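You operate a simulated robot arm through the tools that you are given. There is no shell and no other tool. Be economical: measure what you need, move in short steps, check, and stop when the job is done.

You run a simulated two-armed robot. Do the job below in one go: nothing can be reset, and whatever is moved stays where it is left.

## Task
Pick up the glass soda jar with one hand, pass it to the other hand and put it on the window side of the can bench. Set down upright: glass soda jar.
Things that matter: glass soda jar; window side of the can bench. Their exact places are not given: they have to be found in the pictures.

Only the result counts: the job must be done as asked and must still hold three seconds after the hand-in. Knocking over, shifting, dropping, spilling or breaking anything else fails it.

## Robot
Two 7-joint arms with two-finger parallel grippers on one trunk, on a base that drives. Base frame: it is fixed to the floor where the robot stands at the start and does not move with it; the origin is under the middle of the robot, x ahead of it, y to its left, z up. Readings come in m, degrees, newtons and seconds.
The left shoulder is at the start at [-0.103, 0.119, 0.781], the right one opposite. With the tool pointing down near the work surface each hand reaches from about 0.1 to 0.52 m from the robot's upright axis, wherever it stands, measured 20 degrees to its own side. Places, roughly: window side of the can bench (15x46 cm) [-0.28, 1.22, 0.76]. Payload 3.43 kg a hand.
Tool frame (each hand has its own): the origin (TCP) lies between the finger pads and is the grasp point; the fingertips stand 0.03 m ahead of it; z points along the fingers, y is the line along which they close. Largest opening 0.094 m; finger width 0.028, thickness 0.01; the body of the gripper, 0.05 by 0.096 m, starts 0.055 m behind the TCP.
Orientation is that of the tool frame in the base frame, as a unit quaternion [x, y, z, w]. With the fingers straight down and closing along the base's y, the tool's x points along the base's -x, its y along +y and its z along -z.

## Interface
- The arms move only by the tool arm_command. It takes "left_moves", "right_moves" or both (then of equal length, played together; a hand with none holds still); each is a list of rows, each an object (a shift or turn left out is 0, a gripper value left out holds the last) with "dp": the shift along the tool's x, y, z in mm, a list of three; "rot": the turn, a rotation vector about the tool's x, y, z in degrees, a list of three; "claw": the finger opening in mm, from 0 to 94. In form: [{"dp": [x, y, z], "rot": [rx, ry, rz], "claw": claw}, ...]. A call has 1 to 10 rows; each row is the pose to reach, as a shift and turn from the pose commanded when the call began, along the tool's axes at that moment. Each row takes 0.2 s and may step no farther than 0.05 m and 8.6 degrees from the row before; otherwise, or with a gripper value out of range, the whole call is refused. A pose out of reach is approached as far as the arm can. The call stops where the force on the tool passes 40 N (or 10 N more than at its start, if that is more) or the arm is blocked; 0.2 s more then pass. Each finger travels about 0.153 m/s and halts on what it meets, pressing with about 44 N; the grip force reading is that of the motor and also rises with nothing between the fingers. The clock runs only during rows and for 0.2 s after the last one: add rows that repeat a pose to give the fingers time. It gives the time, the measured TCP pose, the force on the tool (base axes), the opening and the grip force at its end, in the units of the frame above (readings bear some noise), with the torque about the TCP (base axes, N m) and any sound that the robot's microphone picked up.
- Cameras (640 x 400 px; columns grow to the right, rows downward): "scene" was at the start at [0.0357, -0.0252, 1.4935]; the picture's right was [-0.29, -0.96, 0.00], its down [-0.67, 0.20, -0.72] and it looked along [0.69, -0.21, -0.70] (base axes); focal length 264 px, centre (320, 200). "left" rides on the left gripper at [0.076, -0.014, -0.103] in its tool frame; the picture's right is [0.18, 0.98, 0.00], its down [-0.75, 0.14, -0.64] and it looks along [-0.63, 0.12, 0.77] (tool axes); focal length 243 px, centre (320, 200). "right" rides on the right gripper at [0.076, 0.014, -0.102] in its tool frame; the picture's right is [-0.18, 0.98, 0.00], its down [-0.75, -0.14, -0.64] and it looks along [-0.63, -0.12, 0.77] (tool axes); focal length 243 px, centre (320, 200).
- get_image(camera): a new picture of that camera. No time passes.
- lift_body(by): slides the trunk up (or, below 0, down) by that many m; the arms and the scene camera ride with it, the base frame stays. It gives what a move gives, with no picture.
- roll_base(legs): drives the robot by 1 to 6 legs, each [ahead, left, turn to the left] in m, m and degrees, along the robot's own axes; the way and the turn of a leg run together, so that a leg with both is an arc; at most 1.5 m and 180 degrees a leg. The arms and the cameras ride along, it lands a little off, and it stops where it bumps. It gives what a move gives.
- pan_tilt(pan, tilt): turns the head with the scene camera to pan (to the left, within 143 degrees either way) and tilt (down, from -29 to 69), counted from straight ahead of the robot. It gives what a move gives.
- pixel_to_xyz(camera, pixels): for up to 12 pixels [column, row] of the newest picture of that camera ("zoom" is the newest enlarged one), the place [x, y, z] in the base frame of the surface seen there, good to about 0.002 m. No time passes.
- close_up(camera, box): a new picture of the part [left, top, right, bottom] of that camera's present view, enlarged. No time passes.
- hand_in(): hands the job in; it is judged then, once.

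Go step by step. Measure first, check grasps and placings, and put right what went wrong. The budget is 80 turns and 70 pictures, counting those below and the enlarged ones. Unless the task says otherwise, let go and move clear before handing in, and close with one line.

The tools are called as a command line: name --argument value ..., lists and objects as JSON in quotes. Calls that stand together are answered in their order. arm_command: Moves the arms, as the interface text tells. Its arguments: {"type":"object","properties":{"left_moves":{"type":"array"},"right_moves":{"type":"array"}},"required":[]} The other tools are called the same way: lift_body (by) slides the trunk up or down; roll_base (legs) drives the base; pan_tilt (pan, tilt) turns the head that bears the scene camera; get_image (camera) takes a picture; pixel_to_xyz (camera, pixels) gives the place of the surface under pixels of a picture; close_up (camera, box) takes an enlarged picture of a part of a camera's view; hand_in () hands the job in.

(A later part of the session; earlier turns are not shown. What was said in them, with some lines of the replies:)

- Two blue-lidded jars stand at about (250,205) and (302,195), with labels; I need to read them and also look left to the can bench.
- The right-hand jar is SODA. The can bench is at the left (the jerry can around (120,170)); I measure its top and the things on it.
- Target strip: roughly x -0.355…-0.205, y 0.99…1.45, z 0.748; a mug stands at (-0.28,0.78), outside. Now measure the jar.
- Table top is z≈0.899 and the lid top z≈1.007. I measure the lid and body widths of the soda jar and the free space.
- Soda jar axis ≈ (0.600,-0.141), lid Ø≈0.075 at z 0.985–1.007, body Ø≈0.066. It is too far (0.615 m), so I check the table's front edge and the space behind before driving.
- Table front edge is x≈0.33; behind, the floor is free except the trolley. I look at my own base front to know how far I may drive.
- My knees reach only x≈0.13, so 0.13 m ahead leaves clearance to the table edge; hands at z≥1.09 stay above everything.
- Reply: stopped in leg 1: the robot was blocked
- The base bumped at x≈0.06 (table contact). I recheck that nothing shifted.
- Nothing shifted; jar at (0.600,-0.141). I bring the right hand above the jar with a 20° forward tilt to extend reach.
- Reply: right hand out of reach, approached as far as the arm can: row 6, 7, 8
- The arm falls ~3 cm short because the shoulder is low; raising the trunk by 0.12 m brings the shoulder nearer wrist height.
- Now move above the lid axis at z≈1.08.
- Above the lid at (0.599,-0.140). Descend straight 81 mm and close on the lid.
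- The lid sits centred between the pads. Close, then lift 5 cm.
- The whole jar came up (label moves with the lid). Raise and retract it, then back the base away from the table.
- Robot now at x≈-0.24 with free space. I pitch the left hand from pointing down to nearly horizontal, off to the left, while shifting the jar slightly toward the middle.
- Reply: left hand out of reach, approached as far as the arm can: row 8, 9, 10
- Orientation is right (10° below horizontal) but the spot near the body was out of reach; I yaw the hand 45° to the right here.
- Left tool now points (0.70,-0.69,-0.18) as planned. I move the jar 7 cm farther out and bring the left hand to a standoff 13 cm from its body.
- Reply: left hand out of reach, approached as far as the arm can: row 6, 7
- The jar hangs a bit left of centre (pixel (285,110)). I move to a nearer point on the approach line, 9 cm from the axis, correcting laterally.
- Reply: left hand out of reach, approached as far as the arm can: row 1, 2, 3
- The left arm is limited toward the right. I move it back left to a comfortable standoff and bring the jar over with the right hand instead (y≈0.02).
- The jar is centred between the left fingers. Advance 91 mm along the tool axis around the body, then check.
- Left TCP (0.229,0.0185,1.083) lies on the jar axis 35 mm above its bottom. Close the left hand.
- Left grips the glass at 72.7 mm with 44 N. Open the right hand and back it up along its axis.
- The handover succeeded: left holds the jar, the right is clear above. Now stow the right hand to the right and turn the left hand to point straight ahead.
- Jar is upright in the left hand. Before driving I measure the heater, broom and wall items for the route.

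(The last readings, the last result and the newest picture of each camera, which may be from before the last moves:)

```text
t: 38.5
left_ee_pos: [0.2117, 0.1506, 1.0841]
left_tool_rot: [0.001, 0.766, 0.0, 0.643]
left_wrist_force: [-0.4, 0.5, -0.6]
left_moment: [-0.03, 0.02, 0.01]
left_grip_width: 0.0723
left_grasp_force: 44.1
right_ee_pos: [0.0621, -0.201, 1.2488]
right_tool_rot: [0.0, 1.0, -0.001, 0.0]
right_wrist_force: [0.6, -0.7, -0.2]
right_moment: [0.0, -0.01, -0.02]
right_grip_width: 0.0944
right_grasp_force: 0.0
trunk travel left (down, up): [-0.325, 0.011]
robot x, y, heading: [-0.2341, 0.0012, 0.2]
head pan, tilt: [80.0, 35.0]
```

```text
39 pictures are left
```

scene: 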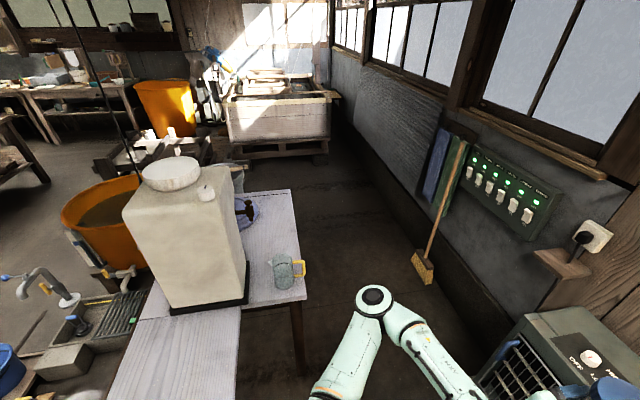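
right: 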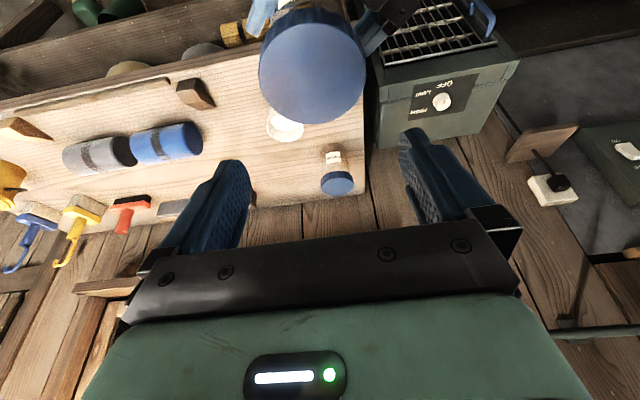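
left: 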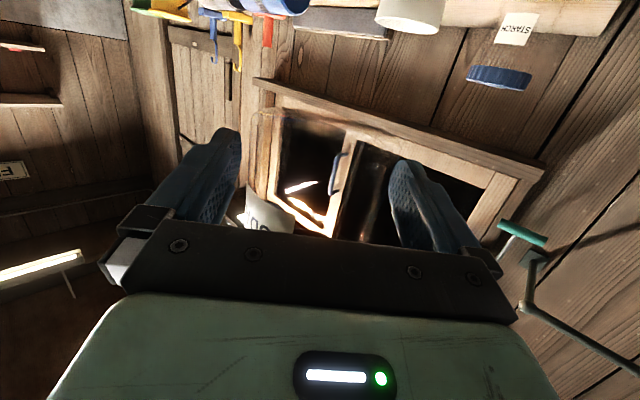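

Aisle is free between bench edge (x≈-0.21) and broom (x≥0.63). I turn left 90° and drive into the aisle in stages, jar held at z≥1.04, above everything near.

roll_base --legs '[[0, 0, 90], [0.3, -0.2, 0], [0.3, -0.24, 0]]'

pan_tilt --pan 20 --tilt 50

get_image --camera "scene"

```text
t: 47.0
left_ee_pos: [0.0674, 1.044, 1.0836]
left_tool_rot: [-0.538, 0.546, 0.452, 0.456]
left_wrist_force: [-1.5, 0.1, 0.1]
left_moment: [0.0, -0.04, -0.01]
left_grip_width: 0.0716
left_grasp_force: 44.1
right_ee_pos: [0.4163, 0.8895, 1.2477]
right_tool_rot: [-0.702, 0.712, -0.001, 0.0]
right_wrist_force: [0.4, -0.5, -0.7]
right_moment: [0.0, 0.01, -0.02]
right_grip_width: 0.0938
right_grasp_force: 0.1
trunk travel left (down, up): [-0.325, 0.011]
robot x, y, heading: [0.2123, 0.5902, 89.1]
head pan, tilt: [80.0, 35.0]
```

```text
t: 48.3
left_ee_pos: [0.0659, 1.0443, 1.0832]
left_tool_rot: [-0.538, 0.546, 0.451, 0.456]
left_wrist_force: [0.5, -0.3, -0.5]
left_moment: [0.0, -0.04, -0.02]
left_grip_width: 0.0716
left_grasp_force: 44.0
right_ee_pos: [0.4156, 0.889, 1.2474]
right_tool_rot: [-0.702, 0.712, -0.002, 0.0]
right_wrist_force: [0.5, 0.4, 0.3]
right_moment: [-0.01, 0.01, -0.02]
right_grip_width: 0.0938
right_grasp_force: 0.0
trunk travel left (down, up): [-0.325, 0.011]
robot x, y, heading: [0.2109, 0.5905, 89.3]
head pan, tilt: [20.0, 50.0]
```

```text
38 pictures are left
```

scene: 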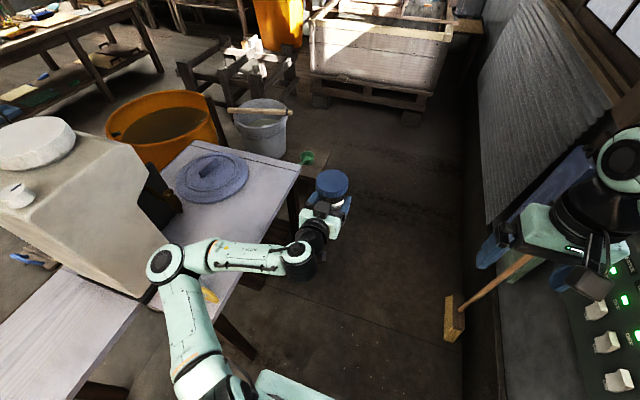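

The grip width drifted slightly (72.7→71.6 mm), so I check jar height and the elbow's clearance from the can.

close_up --camera "scene" --box '[280, 160, 376, 250]'

pixel_to_xyz --camera "scene" --pixels '[[333, 174], [333, 190], [318, 182], [346, 182], [152, 262], [165, 250], [120, 200], [145, 280], [60, 165], [205, 180], [245, 165], [298, 165]]'

get_image --camera "left"

```text
4.44 times, centred on (328, 205) of scene
```

zoom: 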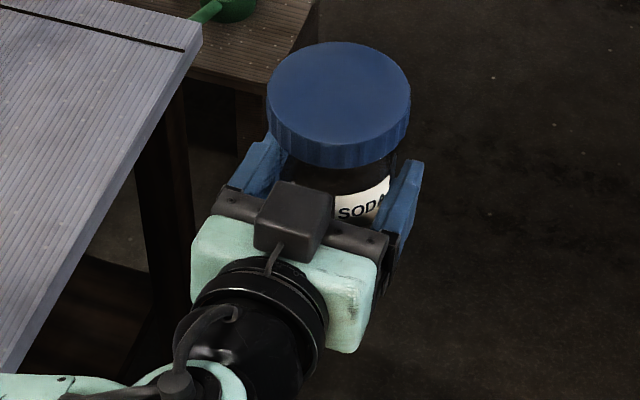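

```text
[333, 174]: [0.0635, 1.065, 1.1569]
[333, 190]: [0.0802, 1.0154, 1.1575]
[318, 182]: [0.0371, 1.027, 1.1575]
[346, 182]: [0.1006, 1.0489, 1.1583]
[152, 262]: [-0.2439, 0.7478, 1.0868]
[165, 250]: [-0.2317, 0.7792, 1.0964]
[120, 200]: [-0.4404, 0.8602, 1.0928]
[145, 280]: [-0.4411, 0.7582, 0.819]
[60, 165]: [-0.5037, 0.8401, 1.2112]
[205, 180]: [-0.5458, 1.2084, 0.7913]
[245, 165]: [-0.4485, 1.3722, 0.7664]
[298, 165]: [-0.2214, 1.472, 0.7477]
```

```text
36 pictures are left
```

left: 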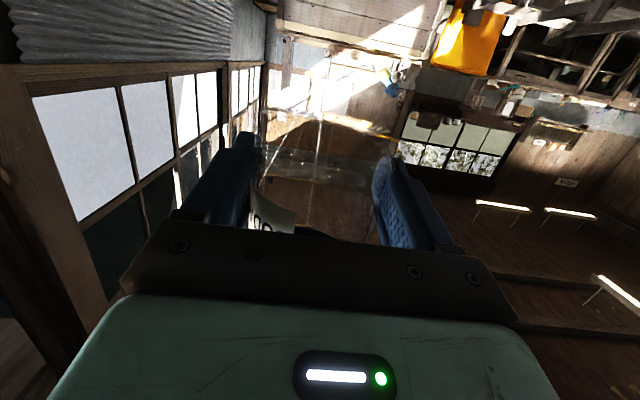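

No slip: lid top z 1.157 is 74 mm above the TCP as before; can is 0.2 m from the elbow. Continue: ahead 0.76 m, then turn left 90° to face the bench.

roll_base --legs '[[0.76, 0, 0], [0, 0, 90.5]]'

pan_tilt --pan 0 --tilt 55

get_image --camera "scene"

```text
t: 56.3
left_ee_pos: [-0.2271, 1.2004, 1.0831]
left_tool_rot: [0.766, -0.001, -0.643, 0.0]
left_wrist_force: [0.2, 0.6, -0.2]
left_moment: [-0.01, 0.0, 0.01]
left_grip_width: 0.0714
left_grasp_force: 44.3
right_ee_pos: [-0.0763, 1.5511, 1.248]
right_tool_rot: [1.0, -0.001, 0.0, -0.002]
right_wrist_force: [0.0, 0.5, -0.2]
right_moment: [0.01, 0.01, -0.02]
right_grip_width: 0.094
right_grasp_force: 0.0
trunk travel left (down, up): [-0.325, 0.011]
robot x, y, heading: [0.224, 1.3489, 179.7]
head pan, tilt: [20.0, 50.0]
```

```text
t: 57.1
left_ee_pos: [-0.2266, 1.1991, 1.0831]
left_tool_rot: [0.767, 0.0, -0.642, 0.001]
left_wrist_force: [0.8, 0.1, 0.2]
left_moment: [-0.03, 0.01, -0.02]
left_grip_width: 0.0715
left_grasp_force: 44.0
right_ee_pos: [-0.0763, 1.5504, 1.2488]
right_tool_rot: [1.0, -0.001, 0.001, -0.001]
right_wrist_force: [0.2, 0.2, 0.2]
right_moment: [-0.02, -0.03, 0.02]
right_grip_width: 0.094
right_grasp_force: 0.1
trunk travel left (down, up): [-0.325, 0.011]
robot x, y, heading: [0.2236, 1.3472, 179.7]
head pan, tilt: [0.0, 55.0]
```

```text
35 pictures are left
```

scene: 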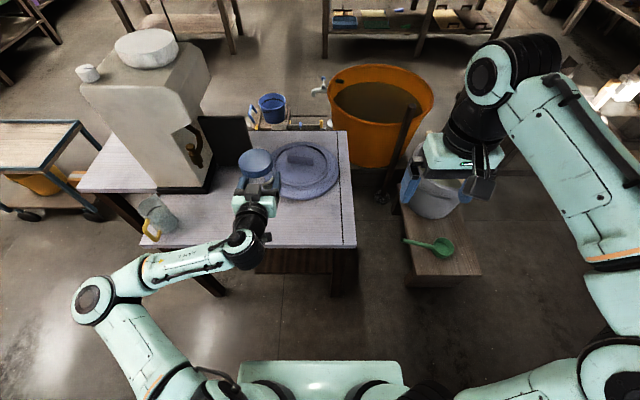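

The jar hovers at (-0.227,1.200). Measure the bench's front edge and the plate rim before lowering.

pixel_to_xyz --camera "scene" --pixels '[[300, 244], [330, 244], [305, 200], [285, 195], [320, 198], [300, 225], [340, 220], [220, 220], [160, 225], [352, 242], [255, 162], [210, 170]]'

```text
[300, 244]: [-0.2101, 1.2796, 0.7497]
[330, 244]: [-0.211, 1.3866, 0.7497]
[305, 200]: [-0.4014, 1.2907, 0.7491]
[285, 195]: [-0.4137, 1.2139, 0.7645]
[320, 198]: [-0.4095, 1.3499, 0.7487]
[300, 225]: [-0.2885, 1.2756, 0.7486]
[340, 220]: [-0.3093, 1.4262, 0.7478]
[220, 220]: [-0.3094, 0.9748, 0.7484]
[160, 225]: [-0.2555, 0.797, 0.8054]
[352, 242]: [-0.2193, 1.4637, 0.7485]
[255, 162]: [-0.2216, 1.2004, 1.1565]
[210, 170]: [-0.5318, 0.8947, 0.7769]
```

Edge x≈-0.207, plate rim x≈-0.405: x=-0.262 is clear. Move the jar 35 mm ahead, then lower the trunk by 0.28 m.

arm_command --left_moves '[{"dp": [-3, 0, 17]}, {"dp": [-6, 0, 35]}, {"dp": [-6, 0, 35]}]'

lift_body --by -0.28

get_image --camera "scene"

```text
t: 57.9
left_ee_pos: [-0.263, 1.1981, 1.0832]
left_tool_rot: [0.767, -0.001, -0.642, 0.0]
left_wrist_force: [-1.0, 0.2, 0.1]
left_moment: [-0.01, 0.01, -0.04]
left_grip_width: 0.0716
left_grasp_force: 44.1
right_ee_pos: [-0.0779, 1.5503, 1.247]
right_tool_rot: [1.0, 0.0, 0.002, -0.001]
right_wrist_force: [0.4, 0.7, 0.8]
right_moment: [-0.03, 0.01, -0.02]
right_grip_width: 0.0938
right_grasp_force: 0.0
trunk travel left (down, up): [-0.325, 0.011]
robot x, y, heading: [0.2258, 1.3467, 180.1]
head pan, tilt: [0.0, 55.0]
```

```text
t: 60.7
left_ee_pos: [-0.2624, 1.1995, 0.8029]
left_tool_rot: [0.767, 0.0, -0.642, 0.001]
left_wrist_force: [-0.3, 0.0, 0.4]
left_moment: [-0.01, 0.0, 0.02]
left_grip_width: 0.0716
left_grasp_force: 44.5
right_ee_pos: [-0.0763, 1.5518, 0.9682]
right_tool_rot: [1.0, 0.0, 0.001, -0.001]
right_wrist_force: [0.1, 0.1, -0.1]
right_moment: [0.01, 0.02, -0.05]
right_grip_width: 0.0941
right_grasp_force: 0.0
trunk travel left (down, up): [-0.045, 0.291]
robot x, y, heading: [0.2234, 1.3508, 179.8]
head pan, tilt: [0.0, 55.0]
```

```text
34 pictures are left
```

scene: 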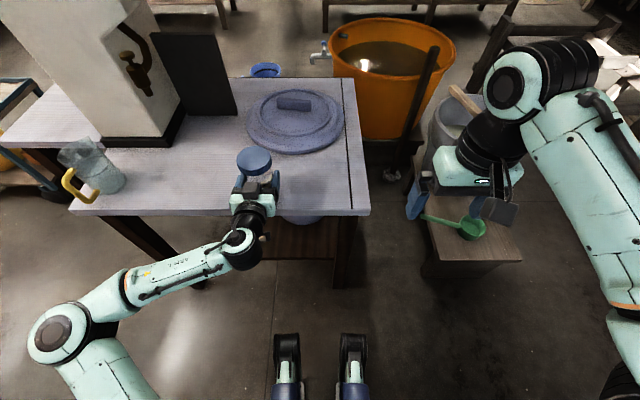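

About 20 mm remain under the jar. Lower 17 mm, then creep down until contact.

arm_command --left_moves '[{"dp": [6, 0, 1]}, {"dp": [11.8, 0, 2.1]}, {"dp": [16.7, 0, 3]}, {"dp": [16.7, 0, 3]}]'

close_up --camera "scene" --box '[200, 120, 320, 220]'

pixel_to_xyz --camera "scene" --pixels '[[254, 153], [254, 165], [243, 160], [267, 160]]'

```text
t: 61.7
left_ee_pos: [-0.2632, 1.1992, 0.785]
left_tool_rot: [0.767, -0.001, -0.642, 0.0]
left_wrist_force: [1.1, -0.6, 0.0]
left_moment: [0.0, 0.03, -0.02]
left_grip_width: 0.0715
left_grasp_force: 44.4
right_ee_pos: [-0.0774, 1.551, 0.9684]
right_tool_rot: [1.0, -0.001, 0.0, -0.001]
right_wrist_force: [0.0, -0.4, -0.7]
right_moment: [0.02, -0.01, 0.03]
right_grip_width: 0.0944
right_grasp_force: 0.1
trunk travel left (down, up): [-0.045, 0.291]
robot x, y, heading: [0.2218, 1.3503, 180.2]
head pan, tilt: [0.0, 55.0]
```

```text
4.00 times, centred on (260, 170) of scene
```

zoom: 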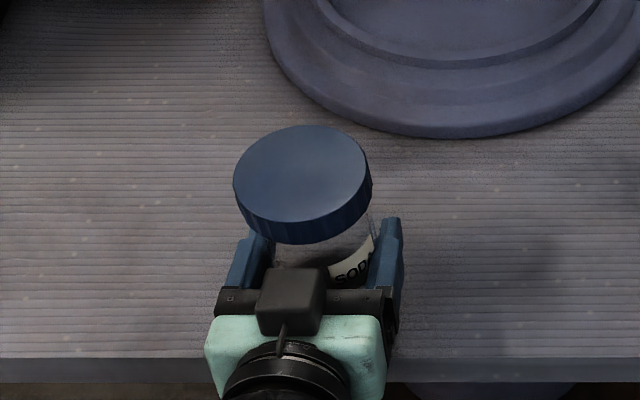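

```text
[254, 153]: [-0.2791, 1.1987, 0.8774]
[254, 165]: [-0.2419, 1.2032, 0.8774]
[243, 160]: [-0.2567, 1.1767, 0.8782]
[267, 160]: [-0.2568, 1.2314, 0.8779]
```

Gap is now ~3 mm. Creep down with small steps, watching the vertical force.

arm_command --left_moves '[{"dp": [1, 0, 0.2]}, {"dp": [2, 0, 0.4]}, {"dp": [2, 0, 0.4]}]'

arm_command --left_moves '[{"dp": [0.7, 0, 0.1]}, {"dp": [1.4, 0, 0.2]}, {"dp": [1.4, 0, 0.2]}]'

```text
t: 62.5
left_ee_pos: [-0.2622, 1.1992, 0.7836]
left_tool_rot: [0.767, -0.001, -0.641, 0.001]
left_wrist_force: [0.2, -0.7, -0.1]
left_moment: [0.02, 0.02, 0.0]
left_grip_width: 0.0714
left_grasp_force: 43.7
right_ee_pos: [-0.0768, 1.5508, 0.9677]
right_tool_rot: [1.0, -0.002, 0.001, -0.001]
right_wrist_force: [0.6, -0.3, 0.3]
right_moment: [0.0, -0.02, 0.01]
right_grip_width: 0.0941
right_grasp_force: 0.1
trunk travel left (down, up): [-0.045, 0.291]
robot x, y, heading: [0.2236, 1.3489, 179.8]
head pan, tilt: [0.0, 55.0]
```

```text
t: 63.3
left_ee_pos: [-0.2615, 1.2, 0.7826]
left_tool_rot: [0.767, -0.001, -0.642, 0.001]
left_wrist_force: [0.0, -0.1, -0.5]
left_moment: [-0.1, 0.0, 0.01]
left_grip_width: 0.0713
left_grasp_force: 44.0
right_ee_pos: [-0.077, 1.552, 0.9679]
right_tool_rot: [1.0, -0.001, 0.001, -0.001]
right_wrist_force: [0.7, 0.7, 0.5]
right_moment: [-0.02, 0.0, 0.02]
right_grip_width: 0.0942
right_grasp_force: 0.0
trunk travel left (down, up): [-0.045, 0.291]
robot x, y, heading: [0.2253, 1.3528, 180.1]
head pan, tilt: [0.0, 55.0]
```

arm_command --left_moves '[{"dp": [0.7, 0, 0.1]}, {"dp": [1.2, 0, 0.2]}, {"dp": [1.2, 0, 0.2]}]'

get_image --camera "scene"

pixel_to_xyz --camera "scene" --pixels '[[254, 158], [254, 170], [245, 164], [265, 164], [290, 175]]'

```text
t: 64.1
left_ee_pos: [-0.2634, 1.1999, 0.7822]
left_tool_rot: [0.766, -0.001, -0.643, 0.001]
left_wrist_force: [-2.7, -2.3, 9.7]
left_moment: [-0.28, -0.16, -0.11]
left_grip_width: 0.0713
left_grasp_force: 44.2
right_ee_pos: [-0.077, 1.5514, 0.9691]
right_tool_rot: [1.0, -0.001, 0.0, -0.001]
right_wrist_force: [-0.2, 0.7, -0.9]
right_moment: [-0.01, 0.01, 0.03]
right_grip_width: 0.0941
right_grasp_force: 0.1
trunk travel left (down, up): [-0.045, 0.291]
robot x, y, heading: [0.2231, 1.3536, 179.8]
head pan, tilt: [0.0, 55.0]
```

```text
32 pictures are left
```

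scene: 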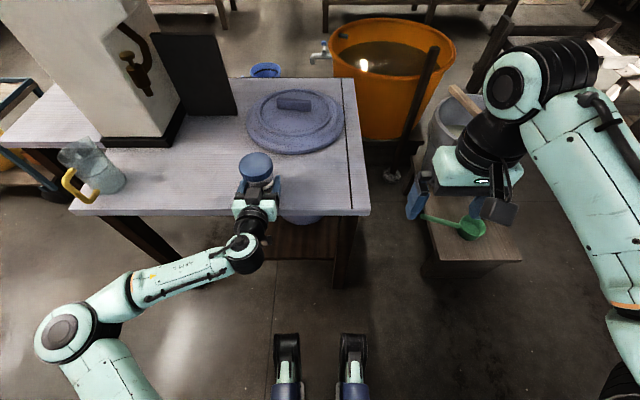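

```text
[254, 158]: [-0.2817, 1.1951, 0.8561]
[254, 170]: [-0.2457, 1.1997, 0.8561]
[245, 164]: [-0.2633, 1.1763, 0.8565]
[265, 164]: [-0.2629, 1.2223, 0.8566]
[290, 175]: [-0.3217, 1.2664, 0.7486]
```

Contact (9.7 N up) and the lid is level at z 0.856 = bench + 0.108. Open the left hand and check before withdrawing.

arm_command --left_moves '[{"claw": 80}, {"claw": 94}, {"claw": 94}]'

arm_command --left_moves '[{"dp": [0, 0, -15]}, {"dp": [0, 0, -40]}, {"dp": [0, 0, -75]}, {"dp": [0, 0, -110]}, {"dp": [0, 0, -110]}]'

get_image --camera "scene"

```text
t: 64.9
left_ee_pos: [-0.2637, 1.2004, 0.7815]
left_tool_rot: [0.767, -0.001, -0.642, 0.0]
left_wrist_force: [0.1, -0.2, -0.1]
left_moment: [0.02, -0.01, -0.01]
left_grip_width: 0.094
left_grasp_force: 0.1
right_ee_pos: [-0.077, 1.5511, 0.9675]
right_tool_rot: [1.0, 0.0, 0.0, -0.001]
right_wrist_force: [-0.3, 0.8, -0.1]
right_moment: [0.0, -0.01, 0.03]
right_grip_width: 0.0939
right_grasp_force: 0.1
trunk travel left (down, up): [-0.045, 0.291]
robot x, y, heading: [0.2231, 1.3502, 180.0]
head pan, tilt: [0.0, 55.0]
```

```text
t: 66.1
left_ee_pos: [-0.1541, 1.2004, 0.8022]
left_tool_rot: [0.767, 0.0, -0.642, 0.001]
left_wrist_force: [0.0, -1.1, 0.3]
left_moment: [0.02, 0.01, -0.04]
left_grip_width: 0.0945
left_grasp_force: 0.1
right_ee_pos: [-0.0771, 1.5514, 0.9677]
right_tool_rot: [1.0, -0.001, 0.002, -0.001]
right_wrist_force: [0.2, 0.0, 0.6]
right_moment: [-0.04, -0.01, 0.02]
right_grip_width: 0.0942
right_grasp_force: 0.0
trunk travel left (down, up): [-0.045, 0.291]
robot x, y, heading: [0.224, 1.3529, 180.1]
head pan, tilt: [0.0, 55.0]
```

```text
31 pictures are left
```

scene: 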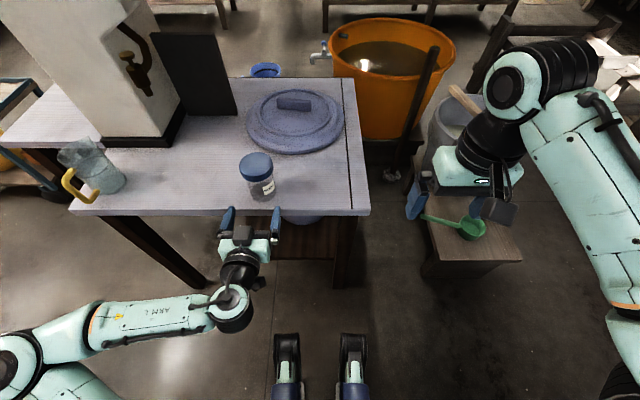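

The jar stands upright and free at (257,175), the left hand is clear. One last position check, then hand in.

pixel_to_xyz --camera "scene" --pixels '[[256, 156], [256, 172], [244, 164], [268, 164]]'

hand_in

```text
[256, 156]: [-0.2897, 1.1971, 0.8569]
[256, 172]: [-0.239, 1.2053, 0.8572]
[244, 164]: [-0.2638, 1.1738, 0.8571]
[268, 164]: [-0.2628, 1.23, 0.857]
```

```text
The job is handed in.
```

The soda jar was picked up with the right hand, passed to the left, and set upright on the window side of the can bench at about (-0.264, 1.200); both hands are clear, nothing else was seen to move, and the job is handed in.
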